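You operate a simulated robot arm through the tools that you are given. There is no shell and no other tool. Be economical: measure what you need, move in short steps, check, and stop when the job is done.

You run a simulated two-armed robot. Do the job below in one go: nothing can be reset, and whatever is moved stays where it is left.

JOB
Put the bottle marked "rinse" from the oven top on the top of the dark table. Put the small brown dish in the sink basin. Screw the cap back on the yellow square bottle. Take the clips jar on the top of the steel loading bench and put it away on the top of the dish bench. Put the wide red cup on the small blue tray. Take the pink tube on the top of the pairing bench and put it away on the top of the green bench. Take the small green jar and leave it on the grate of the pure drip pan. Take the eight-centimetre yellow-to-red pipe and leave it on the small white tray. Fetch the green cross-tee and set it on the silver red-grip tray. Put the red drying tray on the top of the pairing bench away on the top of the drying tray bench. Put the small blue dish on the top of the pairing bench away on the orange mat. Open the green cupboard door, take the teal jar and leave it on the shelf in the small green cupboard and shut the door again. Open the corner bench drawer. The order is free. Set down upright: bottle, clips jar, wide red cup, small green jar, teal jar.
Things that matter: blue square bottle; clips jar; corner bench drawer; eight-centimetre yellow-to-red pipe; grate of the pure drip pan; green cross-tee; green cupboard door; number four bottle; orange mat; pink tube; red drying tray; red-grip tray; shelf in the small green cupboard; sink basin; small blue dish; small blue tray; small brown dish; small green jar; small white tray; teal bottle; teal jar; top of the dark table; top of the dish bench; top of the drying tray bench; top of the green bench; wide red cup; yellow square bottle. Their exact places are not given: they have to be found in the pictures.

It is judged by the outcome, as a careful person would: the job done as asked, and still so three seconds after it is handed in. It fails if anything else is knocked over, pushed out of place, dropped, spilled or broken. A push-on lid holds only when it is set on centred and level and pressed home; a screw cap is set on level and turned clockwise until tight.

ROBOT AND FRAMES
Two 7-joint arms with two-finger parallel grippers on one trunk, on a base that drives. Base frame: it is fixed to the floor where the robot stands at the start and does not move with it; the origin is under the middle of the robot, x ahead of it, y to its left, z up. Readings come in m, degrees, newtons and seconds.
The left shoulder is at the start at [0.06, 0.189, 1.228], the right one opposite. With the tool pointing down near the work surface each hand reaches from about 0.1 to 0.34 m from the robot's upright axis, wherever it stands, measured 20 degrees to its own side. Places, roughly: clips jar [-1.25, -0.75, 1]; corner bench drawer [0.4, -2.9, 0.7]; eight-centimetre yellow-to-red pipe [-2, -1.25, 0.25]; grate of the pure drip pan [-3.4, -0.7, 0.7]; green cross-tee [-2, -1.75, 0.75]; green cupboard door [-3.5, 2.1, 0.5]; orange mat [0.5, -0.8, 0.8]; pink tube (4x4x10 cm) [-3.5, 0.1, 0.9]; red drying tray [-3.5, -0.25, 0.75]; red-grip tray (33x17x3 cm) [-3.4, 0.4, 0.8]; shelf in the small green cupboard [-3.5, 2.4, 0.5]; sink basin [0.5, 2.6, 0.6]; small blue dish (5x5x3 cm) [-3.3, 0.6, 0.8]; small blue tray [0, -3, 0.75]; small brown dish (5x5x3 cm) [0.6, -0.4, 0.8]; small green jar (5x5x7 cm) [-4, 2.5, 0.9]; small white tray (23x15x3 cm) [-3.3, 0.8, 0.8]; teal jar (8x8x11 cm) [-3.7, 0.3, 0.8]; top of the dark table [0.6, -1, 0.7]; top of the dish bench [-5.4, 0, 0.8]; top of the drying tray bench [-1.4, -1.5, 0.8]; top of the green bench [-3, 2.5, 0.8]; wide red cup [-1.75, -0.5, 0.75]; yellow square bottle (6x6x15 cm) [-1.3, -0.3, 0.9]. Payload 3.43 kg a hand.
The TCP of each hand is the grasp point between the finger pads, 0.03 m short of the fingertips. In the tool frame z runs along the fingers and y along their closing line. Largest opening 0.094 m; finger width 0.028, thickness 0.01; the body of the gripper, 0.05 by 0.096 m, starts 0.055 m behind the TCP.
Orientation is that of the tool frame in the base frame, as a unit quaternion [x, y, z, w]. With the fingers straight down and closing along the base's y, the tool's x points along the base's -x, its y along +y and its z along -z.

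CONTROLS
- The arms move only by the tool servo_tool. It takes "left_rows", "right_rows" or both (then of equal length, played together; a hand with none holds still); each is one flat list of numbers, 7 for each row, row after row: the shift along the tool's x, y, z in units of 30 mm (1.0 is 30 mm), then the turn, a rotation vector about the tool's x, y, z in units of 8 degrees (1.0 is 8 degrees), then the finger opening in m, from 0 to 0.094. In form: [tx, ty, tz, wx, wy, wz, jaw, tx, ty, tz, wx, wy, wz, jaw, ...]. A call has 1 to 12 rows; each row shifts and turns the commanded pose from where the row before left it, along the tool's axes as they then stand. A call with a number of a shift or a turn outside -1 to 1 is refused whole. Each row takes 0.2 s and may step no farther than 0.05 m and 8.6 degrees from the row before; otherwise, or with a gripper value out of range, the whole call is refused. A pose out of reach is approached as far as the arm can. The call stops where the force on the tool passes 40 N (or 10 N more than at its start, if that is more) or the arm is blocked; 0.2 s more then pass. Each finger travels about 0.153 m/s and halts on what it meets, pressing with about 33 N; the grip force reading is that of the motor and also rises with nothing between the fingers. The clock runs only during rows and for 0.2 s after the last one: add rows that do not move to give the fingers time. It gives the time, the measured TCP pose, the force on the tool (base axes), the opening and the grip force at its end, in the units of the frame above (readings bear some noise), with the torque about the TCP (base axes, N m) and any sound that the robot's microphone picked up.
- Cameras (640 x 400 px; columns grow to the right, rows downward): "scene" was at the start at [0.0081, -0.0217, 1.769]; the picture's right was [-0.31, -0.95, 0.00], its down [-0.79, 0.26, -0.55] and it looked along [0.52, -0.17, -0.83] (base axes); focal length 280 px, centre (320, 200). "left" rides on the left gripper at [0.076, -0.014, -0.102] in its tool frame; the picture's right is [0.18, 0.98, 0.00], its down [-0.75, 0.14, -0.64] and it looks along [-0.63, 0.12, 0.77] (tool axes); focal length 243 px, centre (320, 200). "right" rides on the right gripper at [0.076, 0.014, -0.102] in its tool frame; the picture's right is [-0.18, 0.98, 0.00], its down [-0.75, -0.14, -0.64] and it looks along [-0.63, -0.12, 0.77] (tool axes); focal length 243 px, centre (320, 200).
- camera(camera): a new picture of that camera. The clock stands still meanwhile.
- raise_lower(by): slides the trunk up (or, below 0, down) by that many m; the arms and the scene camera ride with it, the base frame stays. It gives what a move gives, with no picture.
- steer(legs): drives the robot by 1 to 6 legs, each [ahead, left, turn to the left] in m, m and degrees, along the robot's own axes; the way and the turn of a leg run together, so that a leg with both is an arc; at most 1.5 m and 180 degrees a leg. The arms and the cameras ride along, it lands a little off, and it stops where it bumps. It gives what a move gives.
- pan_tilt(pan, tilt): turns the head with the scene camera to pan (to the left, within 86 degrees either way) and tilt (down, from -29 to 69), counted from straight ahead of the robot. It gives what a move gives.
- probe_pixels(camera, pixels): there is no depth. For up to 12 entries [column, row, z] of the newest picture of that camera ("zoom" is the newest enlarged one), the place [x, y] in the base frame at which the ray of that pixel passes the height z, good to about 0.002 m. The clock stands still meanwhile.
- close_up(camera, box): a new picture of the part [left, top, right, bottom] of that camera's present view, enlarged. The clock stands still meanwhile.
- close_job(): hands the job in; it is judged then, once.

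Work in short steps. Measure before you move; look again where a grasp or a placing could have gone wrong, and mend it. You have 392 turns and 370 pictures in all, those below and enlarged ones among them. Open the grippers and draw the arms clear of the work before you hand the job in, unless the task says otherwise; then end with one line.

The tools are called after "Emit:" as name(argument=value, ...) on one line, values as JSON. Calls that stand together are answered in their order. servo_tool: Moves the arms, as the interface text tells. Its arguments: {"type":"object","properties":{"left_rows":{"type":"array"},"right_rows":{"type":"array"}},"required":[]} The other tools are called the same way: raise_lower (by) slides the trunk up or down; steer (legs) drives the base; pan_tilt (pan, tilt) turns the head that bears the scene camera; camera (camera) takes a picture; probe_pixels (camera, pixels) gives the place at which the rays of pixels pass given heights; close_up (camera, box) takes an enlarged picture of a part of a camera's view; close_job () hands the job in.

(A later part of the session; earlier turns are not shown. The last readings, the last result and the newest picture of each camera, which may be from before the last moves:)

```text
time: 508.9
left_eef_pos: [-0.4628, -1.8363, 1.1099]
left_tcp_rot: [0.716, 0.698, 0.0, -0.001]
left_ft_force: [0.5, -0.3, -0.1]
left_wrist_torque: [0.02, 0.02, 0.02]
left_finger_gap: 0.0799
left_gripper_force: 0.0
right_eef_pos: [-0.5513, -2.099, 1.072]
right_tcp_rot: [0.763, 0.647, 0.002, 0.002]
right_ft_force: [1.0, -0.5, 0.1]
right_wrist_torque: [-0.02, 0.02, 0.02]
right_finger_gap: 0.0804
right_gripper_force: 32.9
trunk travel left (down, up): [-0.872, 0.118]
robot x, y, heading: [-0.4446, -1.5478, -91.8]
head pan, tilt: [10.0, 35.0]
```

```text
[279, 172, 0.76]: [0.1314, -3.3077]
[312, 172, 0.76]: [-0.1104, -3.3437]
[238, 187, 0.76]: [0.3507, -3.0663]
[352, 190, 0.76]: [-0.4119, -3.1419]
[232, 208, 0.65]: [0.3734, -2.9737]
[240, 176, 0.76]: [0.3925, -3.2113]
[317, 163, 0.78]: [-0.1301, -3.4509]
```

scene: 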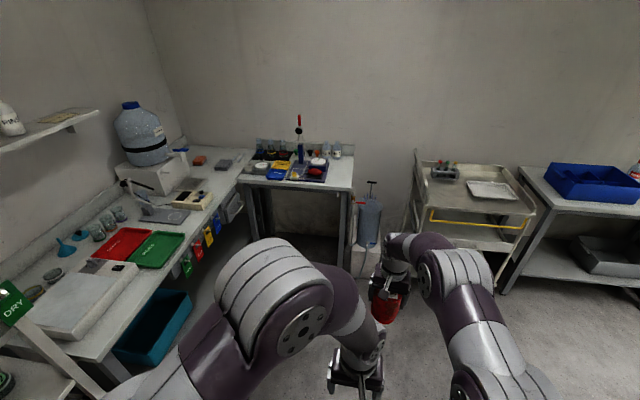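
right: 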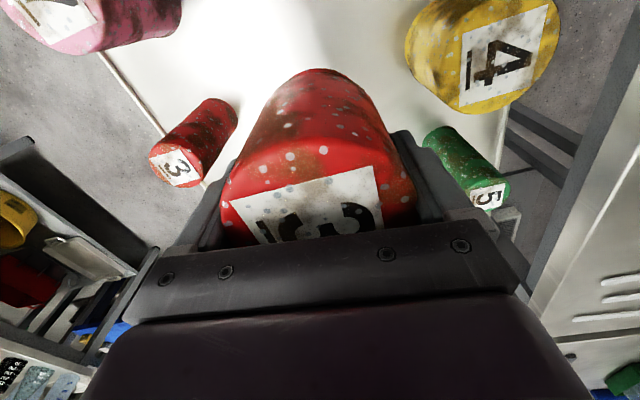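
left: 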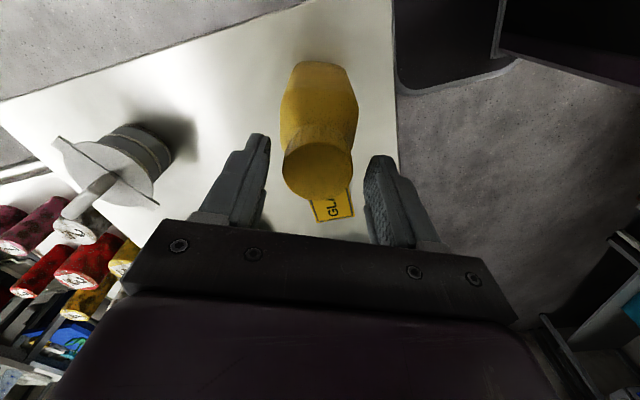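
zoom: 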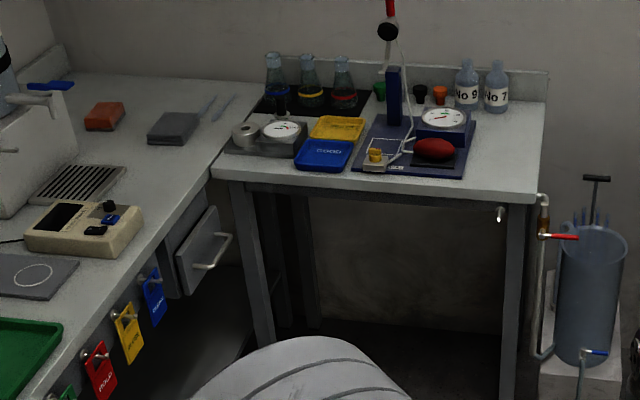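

The small blue tray lies on the corner table at ≈(0.15,−3.28); the drawer with a bar handle is on the side bench at (0.37,−2.97). I turn to −70° and drive in.

Emit:
steer(legs=[[0, 0, 21.8], [1.1, 0.04, 0]])

Emit:
pan_tilt(pan=0, tilt=48)

Emit:
camera(camera="scene")

Emit:
camera(camera="left")

```text
time: 515.6
left_eef_pos: [0.0621, -2.8237, 1.1099]
left_tcp_rot: [0.57, 0.822, 0.001, 0.0]
left_ft_force: [-0.1, 0.2, -0.2]
left_wrist_torque: [-0.01, -0.01, 0.01]
left_finger_gap: 0.0802
left_gripper_force: 0.1
right_eef_pos: [0.0797, -3.1024, 1.0719]
right_tcp_rot: [0.625, 0.781, 0.003, 0.001]
right_ft_force: [0.4, 0.7, 0.2]
right_wrist_torque: [0.02, -0.02, -0.01]
right_finger_gap: 0.0803
right_gripper_force: 32.7
trunk travel left (down, up): [-0.872, 0.118]
robot x, y, heading: [-0.0315, -2.5497, -69.7]
head pan, tilt: [10.0, 35.0]
```

```text
time: 516.4
left_eef_pos: [0.0621, -2.8251, 1.1092]
left_tcp_rot: [0.569, 0.822, 0.001, -0.001]
left_ft_force: [0.7, -0.4, 0.7]
left_wrist_torque: [0.05, 0.0, 0.02]
left_finger_gap: 0.08
left_gripper_force: 0.0
right_eef_pos: [0.0795, -3.1014, 1.0727]
right_tcp_rot: [0.624, 0.781, 0.003, 0.001]
right_ft_force: [0.3, 1.2, -0.3]
right_wrist_torque: [0.0, 0.02, 0.0]
right_finger_gap: 0.0805
right_gripper_force: 33.3
trunk travel left (down, up): [-0.872, 0.118]
robot x, y, heading: [-0.0319, -2.5454, -69.7]
head pan, tilt: [0.0, 48.0]
```

```text
123 pictures are left
```

scene: 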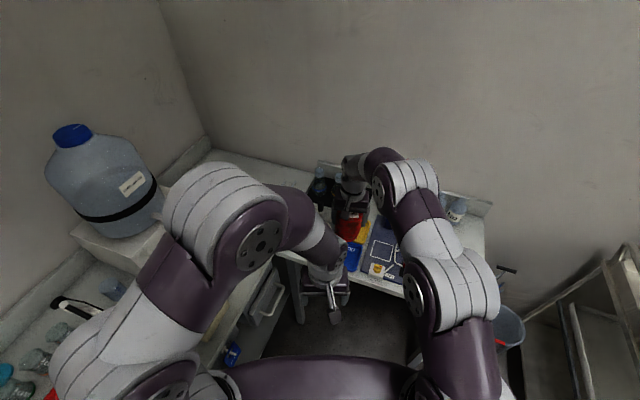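

```text
122 pictures are left
```

left: 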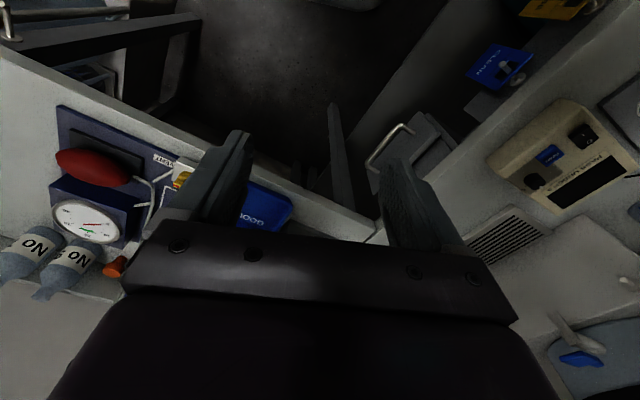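

Emit:
close_up(camera="scene", box=[310, 190, 430, 300])

Emit:
close_up(camera="left", box=[130, 140, 390, 270])

Emit:
camera(camera="right")

```text
3.64 times, centred on (370, 245) of scene
```

zoom: 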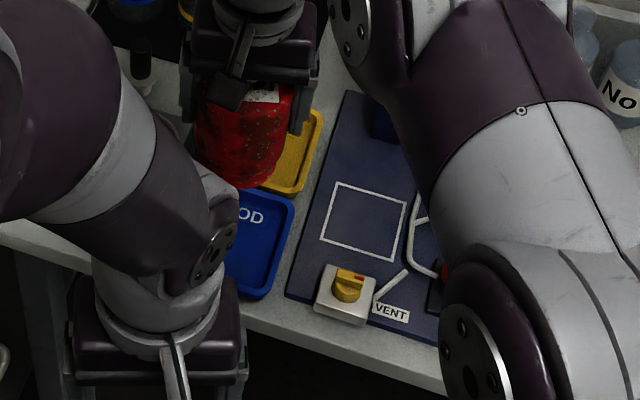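

```text
2.46 times, centred on (260, 205) of left
```

zoom: 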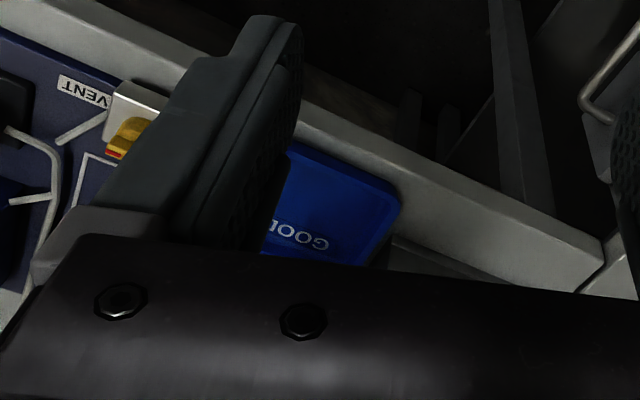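

```text
119 pictures are left
```

right: 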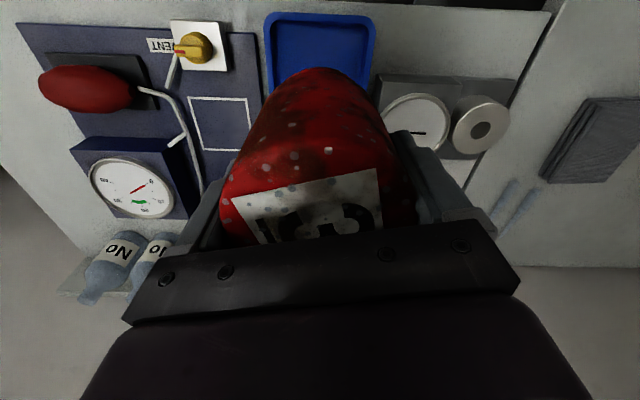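

Emit:
probe_pixels(camera="right", pixels=[[266, 16, 0.75], [266, 16, 0.78], [266, 16, 0.81], [373, 18, 0.78], [275, 95, 0.78], [365, 95, 0.78]])

Emit:
probe_pixels(camera="scene", pixels=[[354, 272, 0.75], [354, 272, 0.78], [354, 272, 0.81], [362, 245, 0.78]])

```text
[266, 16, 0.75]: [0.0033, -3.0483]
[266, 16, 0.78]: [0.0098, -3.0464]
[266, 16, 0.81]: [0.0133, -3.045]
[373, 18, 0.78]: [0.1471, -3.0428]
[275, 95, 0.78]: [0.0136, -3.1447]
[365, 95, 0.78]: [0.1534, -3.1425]
```

```text
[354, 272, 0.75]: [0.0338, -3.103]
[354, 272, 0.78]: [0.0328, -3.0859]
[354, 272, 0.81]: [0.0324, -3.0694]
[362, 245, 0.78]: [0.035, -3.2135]
```

Emit:
probe_pixels(camera="left", pixels=[[291, 203, 0.75], [291, 203, 0.8], [291, 203, 0.85], [262, 226, 0.8], [375, 235, 0.8]])

Emit:
probe_pixels(camera="right", pixels=[[373, 18, 0.75], [373, 18, 0.8], [373, 18, 0.85], [550, 12, 0.8]])

```text
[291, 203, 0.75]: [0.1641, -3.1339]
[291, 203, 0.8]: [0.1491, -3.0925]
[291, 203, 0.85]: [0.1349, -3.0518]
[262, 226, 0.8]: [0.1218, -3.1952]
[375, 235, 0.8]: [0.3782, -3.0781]
```

```text
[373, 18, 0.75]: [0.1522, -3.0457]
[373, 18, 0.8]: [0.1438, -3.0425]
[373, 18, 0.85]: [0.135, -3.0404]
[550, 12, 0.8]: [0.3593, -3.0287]
```

The cup is already over the blue tray (x 0.02–0.135, y −3.045…−3.175, z≈0.85). I lower to near contact.

Emit:
servo_tool(right_rows=[-0.26, -0.14, 0.9, 0, 0, 0, 0.05, 0, 0, 0.9, 0, 0, 0, 0.05, 0, 0, 0.9, 0, 0, 0, 0.05, 0, 0, 0.9, 0, 0, 0, 0.05, 0, 0, 0, 0, 0, 0, 0.05])

Emit:
camera(camera="right")

Emit:
close_up(camera="scene", box=[310, 190, 430, 300])

```text
time: 517.5
left_eef_pos: [0.0608, -2.8248, 1.1096]
left_tcp_rot: [0.569, 0.822, 0.0, -0.001]
left_ft_force: [0.1, -0.1, 0.0]
left_wrist_torque: [0.01, 0.01, 0.01]
left_finger_gap: 0.0801
left_gripper_force: 0.1
right_eef_pos: [0.0787, -3.11, 0.9631]
right_tcp_rot: [0.624, 0.781, 0.003, 0.002]
right_ft_force: [-0.6, -0.4, -0.8]
right_wrist_torque: [-0.01, 0.03, 0.01]
right_finger_gap: 0.0803
right_gripper_force: 33.1
trunk travel left (down, up): [-0.872, 0.118]
robot x, y, heading: [-0.0325, -2.5478, -69.8]
head pan, tilt: [0.0, 48.0]
```

```text
118 pictures are left
```

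right: 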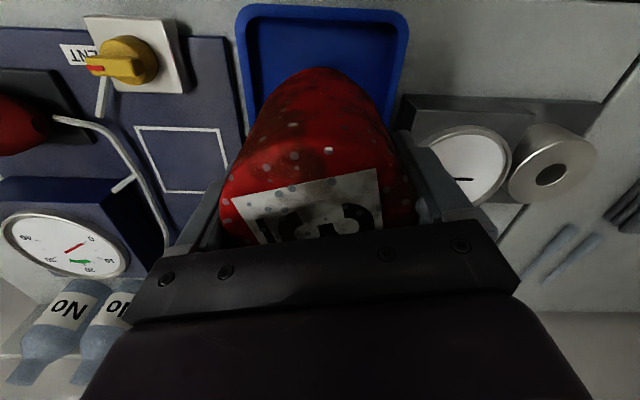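

```text
3.64 times, centred on (370, 245) of scene
```

zoom: 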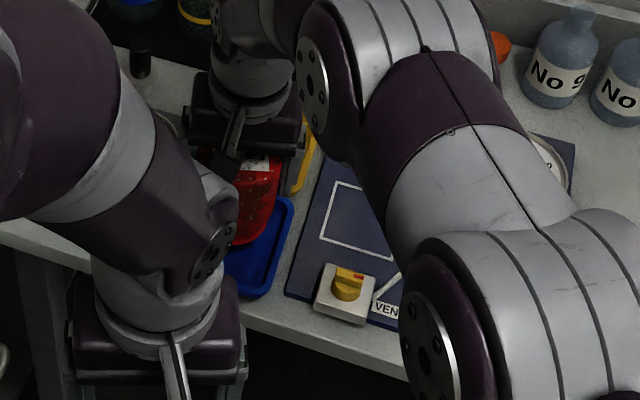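

Emit:
probe_pixels(camera="right", pixels=[[237, 14, 0.855], [408, 17, 0.855], [250, 122, 0.855], [387, 125, 0.855], [266, 25, 0.85], [385, 120, 0.85]])

Emit:
servo_tool(right_rows=[0, 0, 0.25, 0, 0, 0, 0.05, 0, 0, 0.15, 0, 0, 0, 0.05, 0, 0, 0.1, 0, 0, 0, 0.05, 0, 0, 0.1, 0, 0, 0, 0.05, 0, 0, 0.1, 0, 0, 0, 0.05])

```text
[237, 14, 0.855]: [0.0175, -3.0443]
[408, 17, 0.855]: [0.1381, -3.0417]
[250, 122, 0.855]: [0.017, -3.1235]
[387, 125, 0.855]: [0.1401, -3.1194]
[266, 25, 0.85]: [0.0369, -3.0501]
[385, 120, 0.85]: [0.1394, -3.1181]
```

```text
time: 518.8
left_eef_pos: [0.0606, -2.824, 1.11]
left_tcp_rot: [0.57, 0.822, 0.0, 0.0]
left_ft_force: [-0.1, -1.3, 0.3]
left_wrist_torque: [0.02, 0.01, -0.01]
left_finger_gap: 0.08
left_gripper_force: 0.1
right_eef_pos: [0.0789, -3.1103, 0.9422]
right_tcp_rot: [0.625, 0.781, 0.004, 0.002]
right_ft_force: [-1.3, 0.2, 0.8]
right_wrist_torque: [-0.03, -0.02, -0.03]
right_finger_gap: 0.0804
right_gripper_force: 33.3
trunk travel left (down, up): [-0.872, 0.118]
robot x, y, heading: [-0.0307, -2.5485, -69.7]
head pan, tilt: [0.0, 48.0]
```

Emit:
servo_tool(right_rows=[0, 0, 0.1, 0, 0, 0, 0.05, 0, 0, 0.1, 0, 0, 0, 0.05, 0, 0, 0.1, 0, 0, 0, 0.05, 0, 0, 0.1, 0, 0, 0, 0.05, 0, 0, 0.1, 0, 0, 0, 0.05, 0, 0, 0.1, 0, 0, 0, 0.05])

```text
time: 520.1
left_eef_pos: [0.0614, -2.8236, 1.1098]
left_tcp_rot: [0.569, 0.822, 0.0, -0.001]
left_ft_force: [-0.5, 0.6, -0.2]
left_wrist_torque: [0.0, 0.04, 0.04]
left_finger_gap: 0.0801
left_gripper_force: 0.0
right_eef_pos: [0.079, -3.1093, 0.9276]
right_tcp_rot: [0.625, 0.781, 0.004, 0.003]
right_ft_force: [-0.8, 2.1, 11.5]
right_wrist_torque: [-0.18, 0.22, -0.03]
right_finger_gap: 0.0802
right_gripper_force: 33.1
trunk travel left (down, up): [-0.872, 0.118]
robot x, y, heading: [-0.0289, -2.5444, -69.4]
head pan, tilt: [0.0, 48.0]
```

Contact at 0.928. I release and lift straight up.

Emit:
servo_tool(right_rows=[0, 0, -0.03, 0, 0, 0, 0.085, 0, 0, 0, 0, 0, 0, 0.094, 0, 0, 0, 0, 0, 0, 0.094, 0, 0, -0.5, 0, 0, 0, 0.094, 0, 0, -0.9, 0, 0, 0, 0.094, 0, 0, -0.9, 0, 0, 0, 0.094, 0, 0, -0.9, 0, 0, 0, 0.094, 0, 0, -0.9, 0, 0, 0, 0.094, 0.5, 0, -0.8, 0, 0, 0, 0.094])

Emit:
camera(camera="right")

```text
time: 522.1
left_eef_pos: [0.0606, -2.8244, 1.1108]
left_tcp_rot: [0.569, 0.822, 0.001, -0.001]
left_ft_force: [1.3, 0.8, 0.7]
left_wrist_torque: [-0.01, 0.03, -0.01]
left_finger_gap: 0.0799
left_gripper_force: 0.2
right_eef_pos: [0.0726, -3.093, 1.0741]
right_tcp_rot: [0.624, 0.781, 0.004, 0.001]
right_ft_force: [0.3, -0.5, 0.4]
right_wrist_torque: [0.03, 0.0, -0.02]
right_finger_gap: 0.0942
right_gripper_force: 0.1
trunk travel left (down, up): [-0.872, 0.118]
robot x, y, heading: [-0.0265, -2.5471, -69.6]
head pan, tilt: [0.0, 48.0]
```

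```text
116 pictures are left
```

right: 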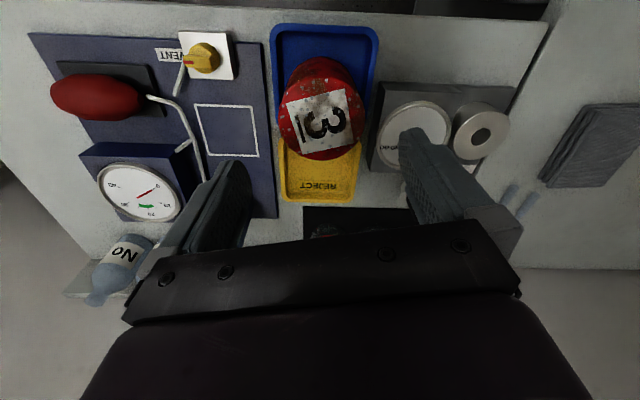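

Emit:
close_up(camera="right", box=[250, 10, 400, 220])

Emit:
probe_pixels(camera="right", pixels=[[322, 58, 0.855], [279, 138, 0.855], [362, 140, 0.855], [325, 28, 0.855], [322, 120, 0.945]])

```text
1.90 times, centred on (325, 115) of right
```

zoom: 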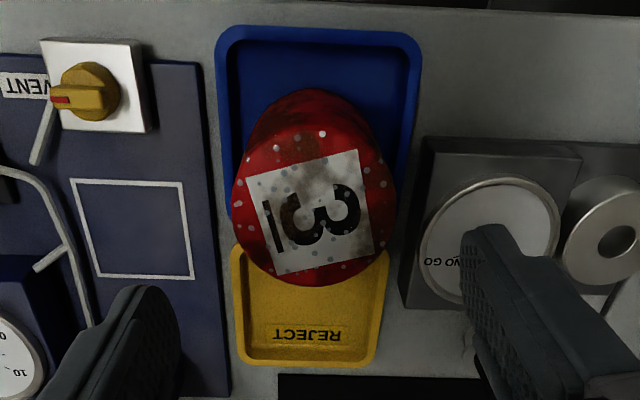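

```text
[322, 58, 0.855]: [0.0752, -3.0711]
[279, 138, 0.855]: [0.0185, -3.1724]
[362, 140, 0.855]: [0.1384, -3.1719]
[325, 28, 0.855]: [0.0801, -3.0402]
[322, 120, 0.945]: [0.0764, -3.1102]
```

Cup is inside the blue tray. Now the drawer: I triangulate its bar handle from scene and left views.

Emit:
close_up(camera="scene", box=[220, 240, 340, 340])

Emit:
close_up(camera="left", box=[320, 80, 500, 230])

```text
4.00 times, centred on (280, 290) of scene
```

zoom: 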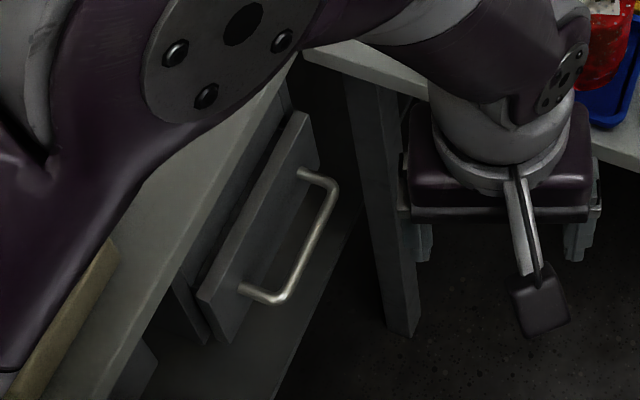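

```text
2.67 times, centred on (410, 155) of left
```

zoom: 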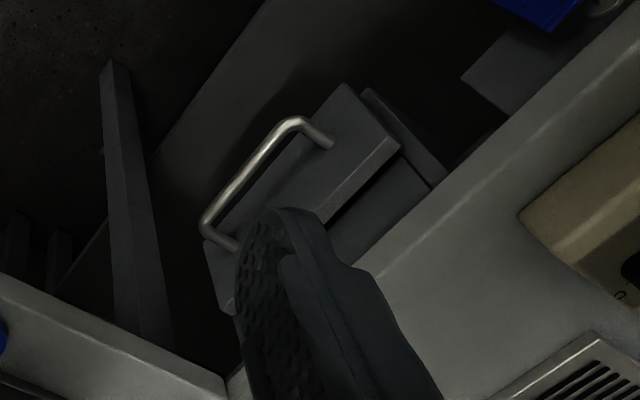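

Emit:
probe_pixels(camera="scene", pixels=[[268.75, 315, 0.65], [268.75, 315, 0.7], [268.75, 315, 0.75], [284.25, 286.25, 0.65], [284.25, 286.25, 0.7], [284.25, 286.25, 0.75], [294, 254, 0.85], [243, 312, 0.85]])

Emit:
probe_pixels(camera="left", pixels=[[402.5, 125, 0.65], [402.5, 125, 0.7], [402.5, 125, 0.75], [367, 163, 0.65], [367, 163, 0.7], [367, 163, 0.75], [480, 152, 0.85], [560, 90, 0.85]])

```text
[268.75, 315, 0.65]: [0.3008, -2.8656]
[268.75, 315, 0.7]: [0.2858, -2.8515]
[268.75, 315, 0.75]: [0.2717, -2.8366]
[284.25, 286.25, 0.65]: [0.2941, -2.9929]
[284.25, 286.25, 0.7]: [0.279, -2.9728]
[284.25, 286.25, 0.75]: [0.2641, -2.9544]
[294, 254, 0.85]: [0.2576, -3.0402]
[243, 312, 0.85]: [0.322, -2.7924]
```

```text
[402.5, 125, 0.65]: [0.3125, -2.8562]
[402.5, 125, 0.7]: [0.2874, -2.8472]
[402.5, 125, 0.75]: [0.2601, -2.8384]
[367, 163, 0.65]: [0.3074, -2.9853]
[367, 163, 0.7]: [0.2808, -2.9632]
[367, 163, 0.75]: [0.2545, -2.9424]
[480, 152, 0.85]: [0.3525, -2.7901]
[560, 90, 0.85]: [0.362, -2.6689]
```

Bar handle: x≈0.282, y −2.85…−2.965, z≈0.70. I move the right hand clear, turn the left wrist so its closing axis is along x, and lower the trunk.

Emit:
servo_tool(left_rows=[0, 0, 0, 0, 0, 1, 0.05, 0, 0, 0, 0, 0, 1, 0.05, 0, 0, 0, 0, 0, 0.6, 0.05, 0, 0, 0, 0, 0, 0, 0.05, 0, 0, 0, 0, 0, 0, 0.05, 0, 0, 0, 0, 0, 0, 0.05, 0, 0, 0, 0, 0, 0, 0.05, 0, 0, 0, 0, 0, 0, 0.05], right_rows=[0.95, -0.9, 0, 0, 0, 0, 0.08, 0.95, -0.9, 0, 0, 0, 0, 0.08, 0.95, -0.9, 0, 0, 0, 0, 0.08, 0.95, -0.9, 0, 0, 0, 0, 0.08, 0.95, -0.9, 0, 0, 0, 0, 0.08, 0.95, -0.9, 0, 0, 0, 0, 0.08, 0.95, -0.9, 0, 0, 0, 0, 0.08, 0.95, -0.9, 0, 0, 0, 0, 0.08])

Emit:
raise_lower(by=-0.25)

Emit:
camera(camera="scene")

Emit:
camera(camera="left")

```text
time: 524.0
left_eef_pos: [0.0601, -2.8242, 1.1096]
left_tcp_rot: [0.708, 0.706, 0.001, -0.001]
left_ft_force: [-0.2, 0.6, -0.8]
left_wrist_torque: [0.01, -0.01, 0.01]
left_finger_gap: 0.0498
left_gripper_force: 0.1
right_eef_pos: [-0.1888, -2.9228, 1.0718]
right_tcp_rot: [0.624, 0.781, 0.004, 0.002]
right_ft_force: [-0.3, 0.5, 0.6]
right_wrist_torque: [0.0, 0.0, 0.0]
right_finger_gap: 0.08
right_gripper_force: 0.1
trunk travel left (down, up): [-0.872, 0.118]
robot x, y, heading: [-0.0312, -2.5489, -69.7]
head pan, tilt: [0.0, 48.0]
```

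```text
time: 526.5
left_eef_pos: [0.0614, -2.824, 0.8584]
left_tcp_rot: [0.708, 0.706, 0.001, -0.001]
left_ft_force: [0.1, -0.2, -1.4]
left_wrist_torque: [-0.02, 0.0, 0.04]
left_finger_gap: 0.0501
left_gripper_force: 0.0
right_eef_pos: [-0.1888, -2.922, 0.8216]
right_tcp_rot: [0.624, 0.781, 0.003, 0.002]
right_ft_force: [0.3, -0.9, 0.2]
right_wrist_torque: [-0.02, 0.01, 0.01]
right_finger_gap: 0.0801
right_gripper_force: 0.0
trunk travel left (down, up): [-0.622, 0.368]
robot x, y, heading: [-0.0299, -2.546, -69.6]
head pan, tilt: [0.0, 48.0]
```

```text
112 pictures are left
```

scene: 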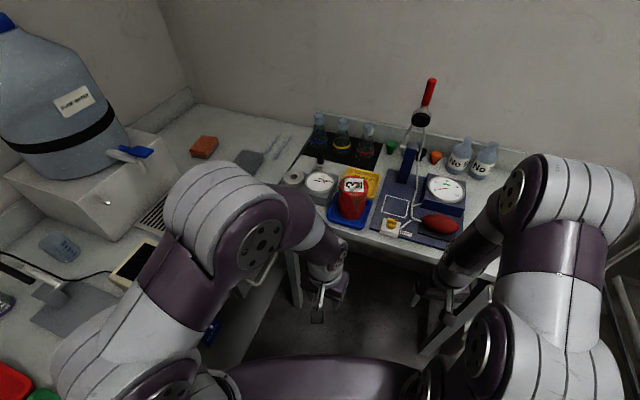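

```text
111 pictures are left
```

left: 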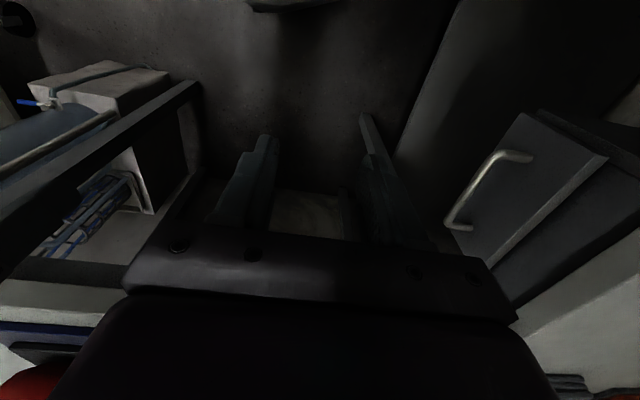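

Emit:
probe_pixels(camera="left", pixels=[[490, 157, 0.69], [490, 157, 0.7], [490, 157, 0.71], [450, 222, 0.69], [450, 222, 0.7], [450, 222, 0.71], [528, 157, 0.7], [470, 229, 0.7]])

```text
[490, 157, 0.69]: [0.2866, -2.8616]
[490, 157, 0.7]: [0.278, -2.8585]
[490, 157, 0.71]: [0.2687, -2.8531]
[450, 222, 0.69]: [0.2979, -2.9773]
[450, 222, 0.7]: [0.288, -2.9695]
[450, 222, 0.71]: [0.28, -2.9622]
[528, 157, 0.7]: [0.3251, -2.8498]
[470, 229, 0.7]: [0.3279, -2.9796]
```

Handle confirmed at x≈0.283, face x≈0.326. I move the left hand above the bar.

Emit:
servo_tool(left_rows=[-0.36, 0.925, 0, 0, 0, 0, 0.04, -0.36, 0.925, 0, 0, 0, 0, 0.04, -0.36, 0.925, 0, 0, 0, 0, 0.04, -0.36, 0.925, 0, 0, 0, 0, 0.04, -0.36, 0.925, 0, 0, 0, 0, 0.04, -0.36, 0.925, 0, 0, 0, 0, 0.04, -0.36, 0.925, 0, 0, 0, 0, 0.04, -0.36, 0.925, 0, 0, 0, 0, 0.04, 0, 0, 0.9, 0, 0, 0, 0.04, 0, 0, 0.9, 0, 0, 0, 0.04, 0, 0, 0, 0, 0, 0, 0.04])

Emit:
camera(camera="left")

```text
time: 528.9
left_eef_pos: [0.2822, -2.9111, 0.8047]
left_tcp_rot: [0.708, 0.706, 0.0, 0.0]
left_ft_force: [0.5, -0.7, 0.2]
left_wrist_torque: [0.03, -0.02, 0.0]
left_finger_gap: 0.0397
left_gripper_force: 0.1
right_eef_pos: [-0.1883, -2.9232, 0.822]
right_tcp_rot: [0.625, 0.781, 0.004, 0.002]
right_ft_force: [0.0, 0.5, 0.0]
right_wrist_torque: [-0.04, 0.02, -0.01]
right_finger_gap: 0.08
right_gripper_force: 0.0
trunk travel left (down, up): [-0.622, 0.368]
robot x, y, heading: [-0.0328, -2.5477, -69.5]
head pan, tilt: [0.0, 48.0]
```

```text
110 pictures are left
```

left: 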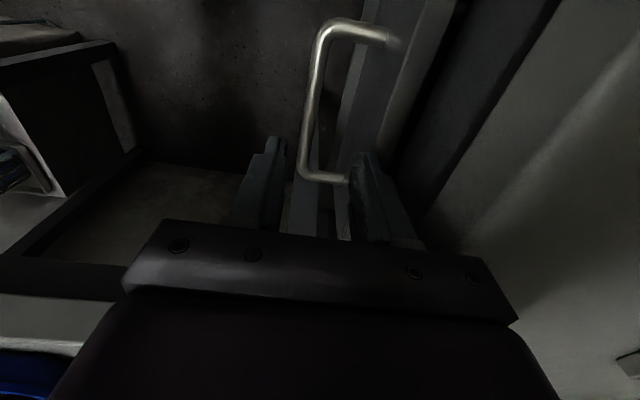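

Emit:
servo_tool(left_rows=[0, -0.2, 0.8, 0, 0, 0, 0.04, 0, 0, 0.9, 0, 0, 0, 0.04, 0, 0, 0.9, 0, 0, 0, 0.04, 0, 0, 0.8, 0, 0, 0, 0.04, 0, 0, 0, 0, 0, 0, 0.04])

Emit:
camera(camera="left")

```text
time: 530.0
left_eef_pos: [0.279, -2.9118, 0.709]
left_tcp_rot: [0.707, 0.707, 0.0, 0.0]
left_ft_force: [-6.4, 12.7, 23.3]
left_wrist_torque: [-1.21, -1.22, 0.29]
left_finger_gap: 0.0401
left_gripper_force: 0.0
right_eef_pos: [-0.1883, -2.9224, 0.8219]
right_tcp_rot: [0.624, 0.782, 0.002, 0.002]
right_ft_force: [0.0, 0.0, -0.1]
right_wrist_torque: [0.0, 0.05, -0.02]
right_finger_gap: 0.0802
right_gripper_force: 0.0
trunk travel left (down, up): [-0.622, 0.368]
robot x, y, heading: [-0.0307, -2.5474, -69.4]
head pan, tilt: [0.0, 48.0]
stopped in row 5 (left hand): the force on the tool passed its limit (the readings are from after the stop); the commanded pose is now the measured one
```

```text
109 pictures are left
```

left: 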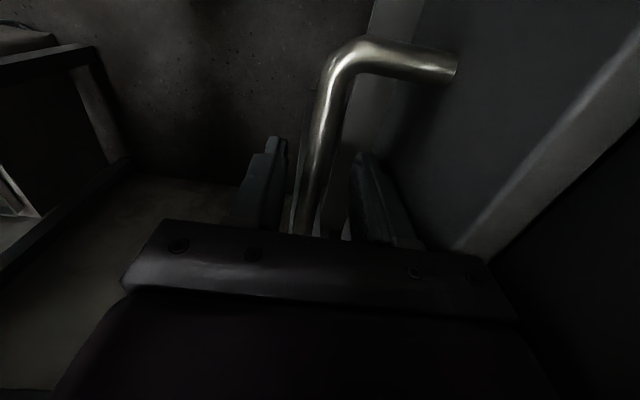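

The bar is between the fingers; something touched at 23 N, so I ease up 3 mm and close on the bar.

Emit:
servo_tool(left_rows=[0, 0, -0.12, 0, 0, 0, 0.04, 0, 0, 0, 0, 0, 0, 0.015, 0, 0, 0, 0, 0, 0, 0.0, 0, 0, 0, 0, 0, 0, 0.0])

```text
time: 530.7
left_eef_pos: [0.2755, -2.9113, 0.7114]
left_tcp_rot: [0.709, 0.705, 0.0, -0.002]
left_ft_force: [-19.8, -4.6, 0.8]
left_wrist_torque: [0.59, 0.11, 0.31]
left_finger_gap: 0.0164
left_gripper_force: 33.0
right_eef_pos: [-0.1908, -2.9237, 0.8212]
right_tcp_rot: [0.625, 0.781, 0.004, 0.002]
right_ft_force: [0.6, 0.0, 0.4]
right_wrist_torque: [-0.01, 0.02, 0.01]
right_finger_gap: 0.0801
right_gripper_force: 0.1
trunk travel left (down, up): [-0.622, 0.368]
robot x, y, heading: [-0.0321, -2.5476, -69.6]
head pan, tilt: [0.0, 48.0]
stopped in row 3 (left hand): the force on the tool passed its limit (the readings are from after the stop); the commanded pose is now the measured one
```

Gripped the bar. I pull the drawer out toward −x in steps.

Emit:
servo_tool(left_rows=[0, -0.15, 0, 0, 0, 0, 0.0, 0, -0.3, 0, 0, 0, 0, 0.0, 0, -0.4, 0, 0, 0, 0, 0.0, 0, -0.5, 0, 0, 0, 0, 0.0, 0, -0.5, 0, 0, 0, 0, 0.0, 0, -0.5, 0, 0, 0, 0, 0.0])

Emit:
camera(camera="left")

```text
time: 532.1
left_eef_pos: [0.206, -2.9115, 0.7112]
left_tcp_rot: [0.708, 0.706, 0.001, -0.002]
left_ft_force: [0.5, -8.3, 0.3]
left_wrist_torque: [-0.52, -0.14, 0.05]
left_finger_gap: 0.0162
left_gripper_force: 45.2
right_eef_pos: [-0.1899, -2.9245, 0.8206]
right_tcp_rot: [0.625, 0.781, 0.005, 0.002]
right_ft_force: [0.0, 0.4, 0.3]
right_wrist_torque: [0.0, -0.01, -0.05]
right_finger_gap: 0.08
right_gripper_force: 0.0
trunk travel left (down, up): [-0.622, 0.368]
robot x, y, heading: [-0.0302, -2.548, -69.3]
head pan, tilt: [0.0, 48.0]
```

```text
108 pictures are left
```

left: 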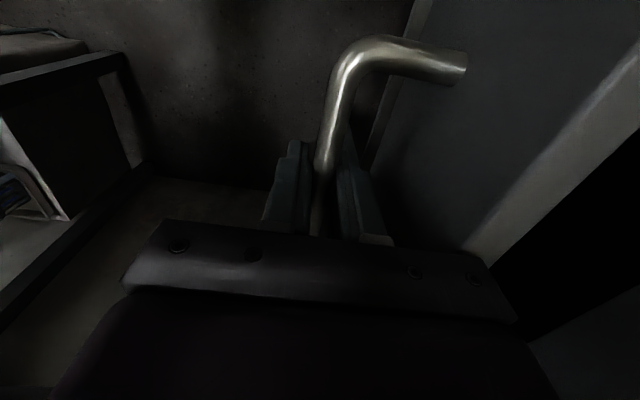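

The drawer follows. I pull a further 18 cm.

Emit:
servo_tool(left_rows=[0, -0.6, 0, 0, 0, 0, 0.0, 0, -0.6, 0, 0, 0, 0, 0.0, 0, -0.6, 0, 0, 0, 0, 0.0, 0, -0.6, 0, 0, 0, 0, 0.0, 0, -0.6, 0, 0, 0, 0, 0.0, 0, -0.6, 0, 0, 0, 0, 0.0, 0, -0.6, 0, 0, 0, 0, 0.0, 0, -0.6, 0, 0, 0, 0, 0.0])

Emit:
camera(camera="scene")

```text
time: 533.9
left_eef_pos: [0.0631, -2.9108, 0.7108]
left_tcp_rot: [0.708, 0.706, 0.002, -0.003]
left_ft_force: [-1.2, -10.0, -3.2]
left_wrist_torque: [0.03, -0.15, 0.06]
left_finger_gap: 0.0164
left_gripper_force: 44.8
right_eef_pos: [-0.1888, -2.9235, 0.821]
right_tcp_rot: [0.624, 0.782, 0.005, 0.002]
right_ft_force: [0.5, -0.6, 0.5]
right_wrist_torque: [0.03, 0.02, 0.01]
right_finger_gap: 0.08
right_gripper_force: 0.0
trunk travel left (down, up): [-0.622, 0.368]
robot x, y, heading: [-0.0323, -2.5487, -69.8]
head pan, tilt: [0.0, 48.0]
```

```text
107 pictures are left
```

scene: 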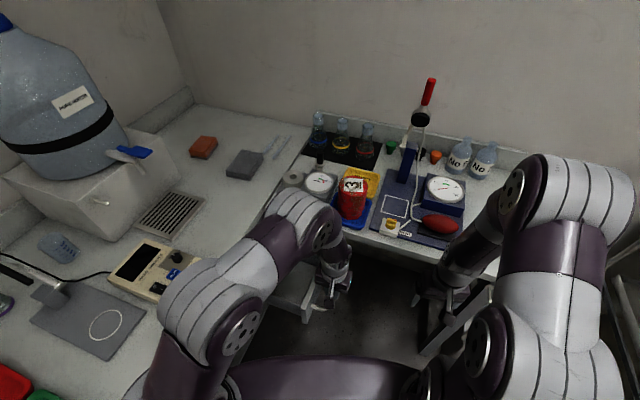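

Open ~21 cm. I pull 5 cm more to see whether it reaches its stop.

Emit:
servo_tool(left_rows=[0, -0.5, 0, 0, 0, 0, 0.0, 0, -0.5, 0, 0, 0, 0, 0.0, 0, -0.4, 0, 0, 0, 0, 0.0, 0, -0.3, 0, 0, 0, 0, 0.0])

Emit:
camera(camera="left")

```text
time: 534.2
left_eef_pos: [0.0591, -2.9122, 0.7109]
left_tcp_rot: [0.708, 0.706, 0.003, -0.002]
left_ft_force: [17.4, -5.4, -4.2]
left_wrist_torque: [-0.35, 0.15, -0.09]
left_finger_gap: 0.0164
left_gripper_force: 45.4
right_eef_pos: [-0.187, -2.9244, 0.8207]
right_tcp_rot: [0.624, 0.781, 0.003, 0.002]
right_ft_force: [-1.4, 0.5, 0.3]
right_wrist_torque: [0.01, -0.04, -0.03]
right_finger_gap: 0.08
right_gripper_force: 0.0
trunk travel left (down, up): [-0.622, 0.368]
robot x, y, heading: [-0.0318, -2.5471, -69.5]
head pan, tilt: [0.0, 48.0]
stopped in row 1 (left hand): the force on the tool passed its limit (the readings are from after the stop); the commanded pose is now the measured one
```

```text
106 pictures are left
```

left: 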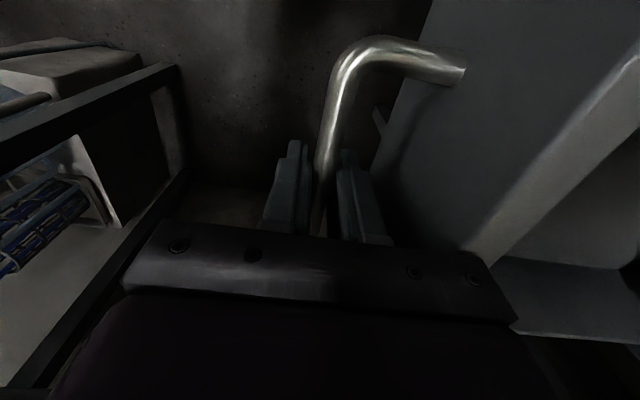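

The stop is reached: fully open. I release and lift the hand straight up.

Emit:
servo_tool(left_rows=[0, 0, 0, 0, 0, 0, 0.03, 0, 0, 0, 0, 0, 0, 0.04, 0, 0, 0, 0, 0, 0, 0.04, 0, 0, -0.7, 0, 0, 0, 0.04, 0, 0, -0.9, 0, 0, 0, 0.04, 0, 0, -0.9, 0, 0, 0, 0.04, 0, 0, -0.9, 0, 0, 0, 0.04, 0, 0, -0.9, 0, 0, 0, 0.04, 0, 0, 0, 0, 0, 0, 0.04])

Emit:
raise_lower(by=0.25)

Emit:
camera(camera="left")

```text
time: 536.2
left_eef_pos: [0.0571, -2.9118, 0.8406]
left_tcp_rot: [0.708, 0.706, 0.002, -0.002]
left_ft_force: [-0.1, -0.2, -0.8]
left_wrist_torque: [0.0, 0.01, 0.0]
left_finger_gap: 0.04
left_gripper_force: 0.1
right_eef_pos: [-0.1885, -2.9243, 0.8209]
right_tcp_rot: [0.624, 0.782, 0.003, 0.002]
right_ft_force: [-0.3, 0.0, 0.1]
right_wrist_torque: [-0.01, 0.01, -0.01]
right_finger_gap: 0.08
right_gripper_force: 0.1
trunk travel left (down, up): [-0.622, 0.368]
robot x, y, heading: [-0.0298, -2.5471, -69.6]
head pan, tilt: [0.0, 48.0]
```

```text
time: 538.8
left_eef_pos: [0.0566, -2.9123, 1.0911]
left_tcp_rot: [0.709, 0.706, 0.003, -0.003]
left_ft_force: [-0.1, 0.7, -0.2]
left_wrist_torque: [-0.01, 0.0, 0.03]
left_finger_gap: 0.0398
left_gripper_force: 0.0
right_eef_pos: [-0.1868, -2.9234, 1.0716]
right_tcp_rot: [0.623, 0.782, 0.004, 0.001]
right_ft_force: [0.2, -0.5, -0.4]
right_wrist_torque: [0.02, -0.02, -0.01]
right_finger_gap: 0.0796
right_gripper_force: 0.0
trunk travel left (down, up): [-0.872, 0.118]
robot x, y, heading: [-0.0304, -2.5472, -69.5]
head pan, tilt: [0.0, 48.0]
```

```text
105 pictures are left
```

left: 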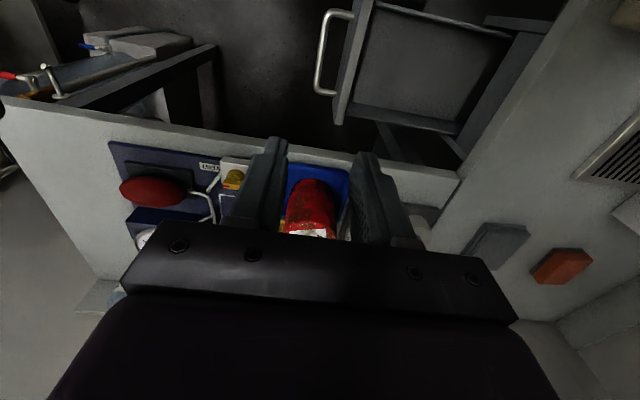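

The drawer is open and everything else intact. Next the clips jar: I back out, turn to face −x, and approach the loading bench from the east.

Emit:
servo_tool(left_rows=[0.8, 0, 0, 0, 0, -1, 0.08, 0.8, 0, 0, 0, 0, -1, 0.08, 0.8, 0, 0, 0, 0, -0.6, 0.08])

Emit:
steer(legs=[[-1.2, 0, 0], [0, 0, -110.5], [0.15, -0.6, 0]])

Emit:
pan_tilt(pan=0, tilt=48)

Emit:
camera(camera="scene")

```text
time: 539.6
left_eef_pos: [0.0464, -2.8411, 1.0933]
left_tcp_rot: [0.568, 0.823, 0.002, -0.002]
left_ft_force: [0.7, -0.4, -0.3]
left_wrist_torque: [0.01, 0.0, 0.01]
left_finger_gap: 0.08
left_gripper_force: 0.1
right_eef_pos: [-0.1884, -2.9224, 1.0725]
right_tcp_rot: [0.624, 0.782, 0.005, 0.002]
right_ft_force: [-0.7, 0.0, -0.1]
right_wrist_torque: [0.01, 0.02, 0.01]
right_finger_gap: 0.0799
right_gripper_force: 0.0
trunk travel left (down, up): [-0.872, 0.118]
robot x, y, heading: [-0.0293, -2.549, -69.4]
head pan, tilt: [0.0, 48.0]
```

```text
time: 553.4
left_eef_pos: [-0.9157, -0.8052, 1.0923]
left_tcp_rot: [1.0, 0.012, 0.003, 0.001]
left_ft_force: [-0.2, 0.9, 0.4]
left_wrist_torque: [0.02, 0.01, -0.02]
left_finger_gap: 0.0802
left_gripper_force: 0.1
right_eef_pos: [-0.9171, -0.5546, 1.0716]
right_tcp_rot: [0.998, -0.057, 0.0, 0.003]
right_ft_force: [0.0, 0.1, 0.0]
right_wrist_torque: [-0.01, -0.02, 0.01]
right_finger_gap: 0.0799
right_gripper_force: 0.1
trunk travel left (down, up): [-0.872, 0.118]
robot x, y, heading: [-0.6143, -0.8284, -179.0]
head pan, tilt: [0.0, 48.0]
```

```text
time: 554.0
left_eef_pos: [-0.9184, -0.8039, 1.0919]
left_tcp_rot: [1.0, 0.012, 0.003, 0.002]
left_ft_force: [-0.6, -0.2, -0.9]
left_wrist_torque: [-0.02, 0.01, 0.01]
left_finger_gap: 0.0801
left_gripper_force: 0.1
right_eef_pos: [-0.9179, -0.555, 1.072]
right_tcp_rot: [0.998, -0.057, 0.001, 0.004]
right_ft_force: [0.1, -0.3, -0.4]
right_wrist_torque: [0.0, 0.02, -0.01]
right_finger_gap: 0.0802
right_gripper_force: 0.0
trunk travel left (down, up): [-0.872, 0.118]
robot x, y, heading: [-0.6151, -0.827, -178.8]
head pan, tilt: [0.0, 48.0]
```

```text
104 pictures are left
```

scene: 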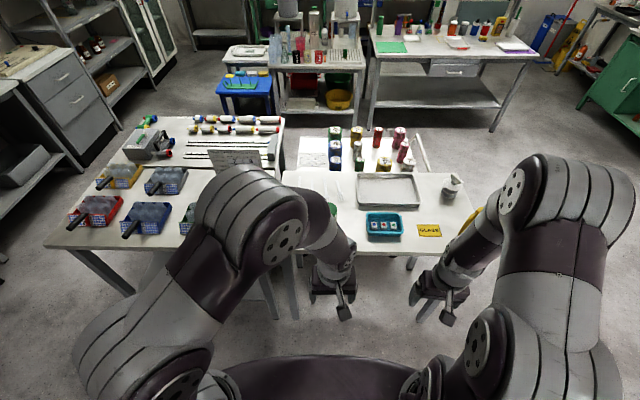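

Emit:
camera(camera="left")

Emit:
camera(camera="right")

```text
103 pictures are left
```

left: 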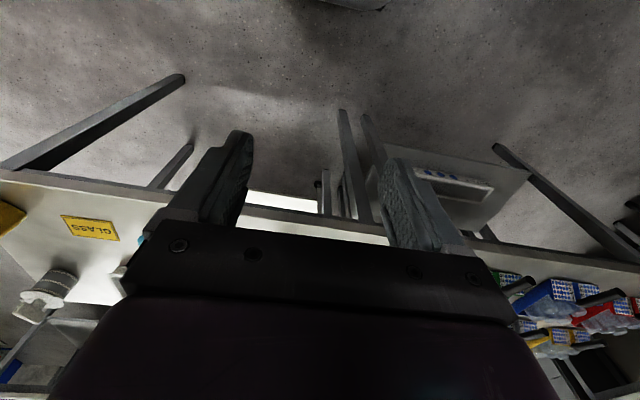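

```text
102 pictures are left
```

right: 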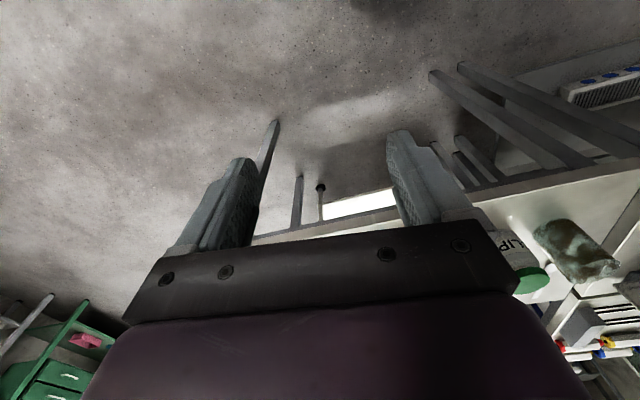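

Emit:
steer(legs=[[0.2, 0, -1]])

Emit:
camera(camera="left")

Emit:
camera(camera="scene")

```text
time: 555.6
left_eef_pos: [-1.1172, -0.8008, 1.0936]
left_tcp_rot: [1.0, 0.003, 0.003, 0.001]
left_ft_force: [-0.3, 0.0, 0.2]
left_wrist_torque: [-0.01, 0.0, 0.0]
left_finger_gap: 0.0798
left_gripper_force: 0.1
right_eef_pos: [-1.1136, -0.5526, 1.0731]
right_tcp_rot: [0.998, -0.066, -0.001, 0.004]
right_ft_force: [0.3, -0.4, 1.6]
right_wrist_torque: [0.01, 0.01, -0.03]
right_finger_gap: 0.0802
right_gripper_force: 0.1
trunk travel left (down, up): [-0.872, 0.118]
robot x, y, heading: [-0.8174, -0.8317, -180.0]
head pan, tilt: [0.0, 48.0]
```

```text
101 pictures are left
```

left: 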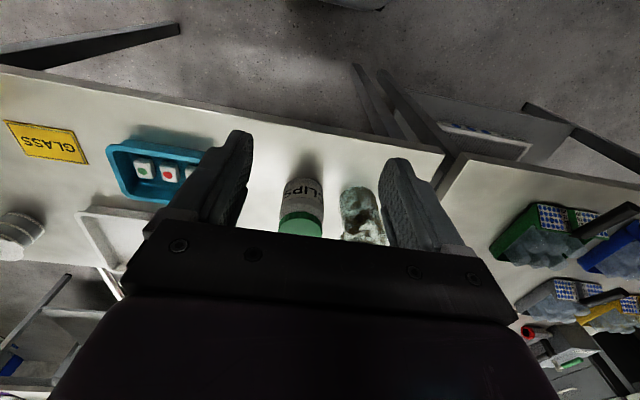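

```text
100 pictures are left
```

scene: 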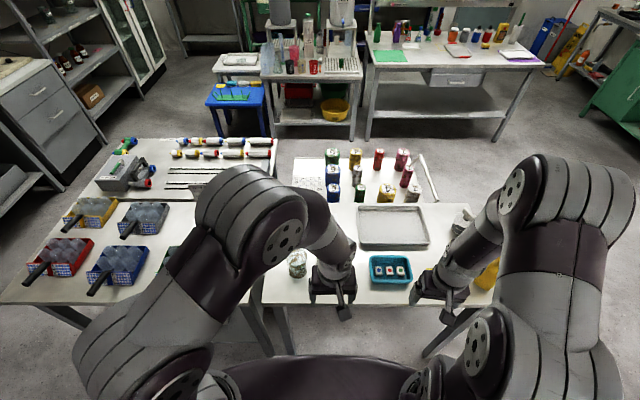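

Emit:
close_up(camera="left", box=[240, 140, 420, 250])

Emit:
probe_pixels(camera="left", pixels=[[304, 179, 0.855], [282, 190, 0.87], [324, 195, 0.87], [301, 222, 0.95], [301, 222, 0.97], [355, 188, 0.855], [343, 200, 0.87]])

```text
3.56 times, centred on (330, 195) of left
```

zoom: 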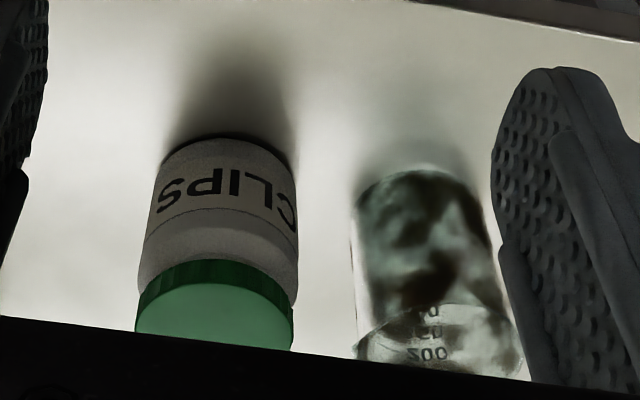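

```text
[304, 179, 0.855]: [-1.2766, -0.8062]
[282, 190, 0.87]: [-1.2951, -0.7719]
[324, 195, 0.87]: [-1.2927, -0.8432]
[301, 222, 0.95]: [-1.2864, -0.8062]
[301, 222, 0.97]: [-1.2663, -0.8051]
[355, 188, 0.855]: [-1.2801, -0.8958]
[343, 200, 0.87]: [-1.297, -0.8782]
```

Jar ≈ (−1.312, −0.806); a glass beaker is 3.7 cm to its left. I move the left hand over the jar and lower partway.

Emit:
servo_tool(left_rows=[-0.93, 0.02, 0, 0, 0, 0, 0.09, -0.93, 0.02, 0, 0, 0, 0, 0.09, -0.93, 0.02, 0, 0, 0, 0, 0.09, -0.93, 0.02, 0, 0, 0, 0, 0.09, -0.93, 0.02, 0, 0, 0, 0, 0.09, -0.93, 0.02, 0, 0, 0, 0, 0.09, -0.93, 0.02, 0, 0, 0, 0, 0.09, 0, 0, 0.9, 0, 0, 0, 0.09, 0, 0, 0.6, 0, 0, 0, 0.09, 0, 0, 0, 0, 0, 0, 0.09])

Emit:
camera(camera="left")

```text
time: 557.8
left_eef_pos: [-1.3123, -0.8069, 1.0456]
left_tcp_rot: [1.0, 0.003, 0.002, 0.002]
left_ft_force: [-0.2, -0.6, -0.7]
left_wrist_torque: [0.03, -0.05, 0.02]
left_finger_gap: 0.0898
left_gripper_force: 0.0
right_eef_pos: [-1.1142, -0.5516, 1.0719]
right_tcp_rot: [0.998, -0.065, 0.001, 0.003]
right_ft_force: [0.7, -0.1, -0.6]
right_wrist_torque: [0.0, -0.03, 0.0]
right_finger_gap: 0.0799
right_gripper_force: 0.0
trunk travel left (down, up): [-0.872, 0.118]
robot x, y, heading: [-0.8178, -0.8298, -179.8]
head pan, tilt: [0.0, 48.0]
```

```text
98 pictures are left
```

left: 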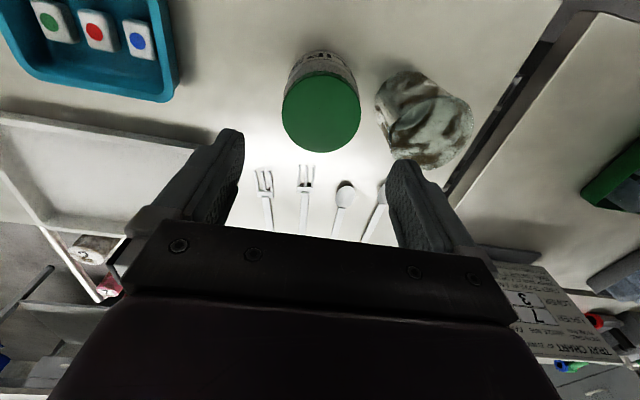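

The beaker rim is close, so I rotate the hand 45° so its left finger goes to the front-left, then descend to z≈0.905 and grip.

Emit:
servo_tool(left_rows=[0, 0, 0, 0, 0, -1, 0.082, 0, 0, 0, 0, 0, -1, 0.082, 0, 0, 0, 0, 0, -1, 0.082, 0, 0, 0, 0, 0, -1, 0.082, 0, 0, 0, 0, 0, -1, 0.082, 0, 0, 0, 0, 0, -0.6, 0.082, 0, 0, 0.7, 0, 0, 0, 0.082, 0, 0, 0.7, 0, 0, 0, 0.082, 0, 0, 0, 0, 0, 0, 0.082])

Emit:
camera(camera="left")

```text
time: 559.8
left_eef_pos: [-1.3129, -0.8069, 1.004]
left_tcp_rot: [0.923, 0.385, 0.002, 0.002]
left_ft_force: [0.4, 0.3, -0.3]
left_wrist_torque: [-0.02, -0.01, -0.02]
left_finger_gap: 0.0821
left_gripper_force: 0.0
right_eef_pos: [-1.1142, -0.5517, 1.0726]
right_tcp_rot: [0.998, -0.065, 0.001, 0.003]
right_ft_force: [-0.8, 0.9, 0.1]
right_wrist_torque: [0.05, 0.01, 0.01]
right_finger_gap: 0.0802
right_gripper_force: 0.1
trunk travel left (down, up): [-0.872, 0.118]
robot x, y, heading: [-0.8152, -0.8275, -179.7]
head pan, tilt: [0.0, 48.0]
```

```text
97 pictures are left
```

left: 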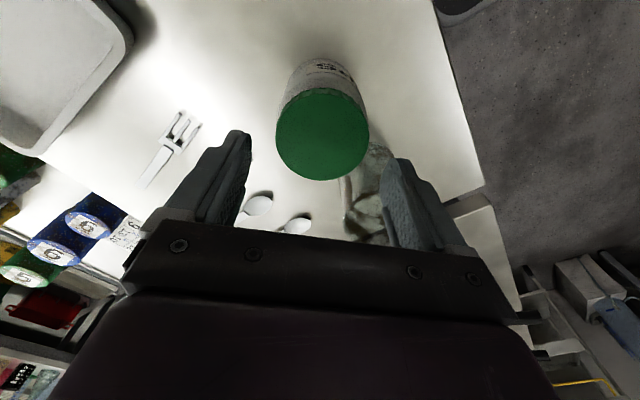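

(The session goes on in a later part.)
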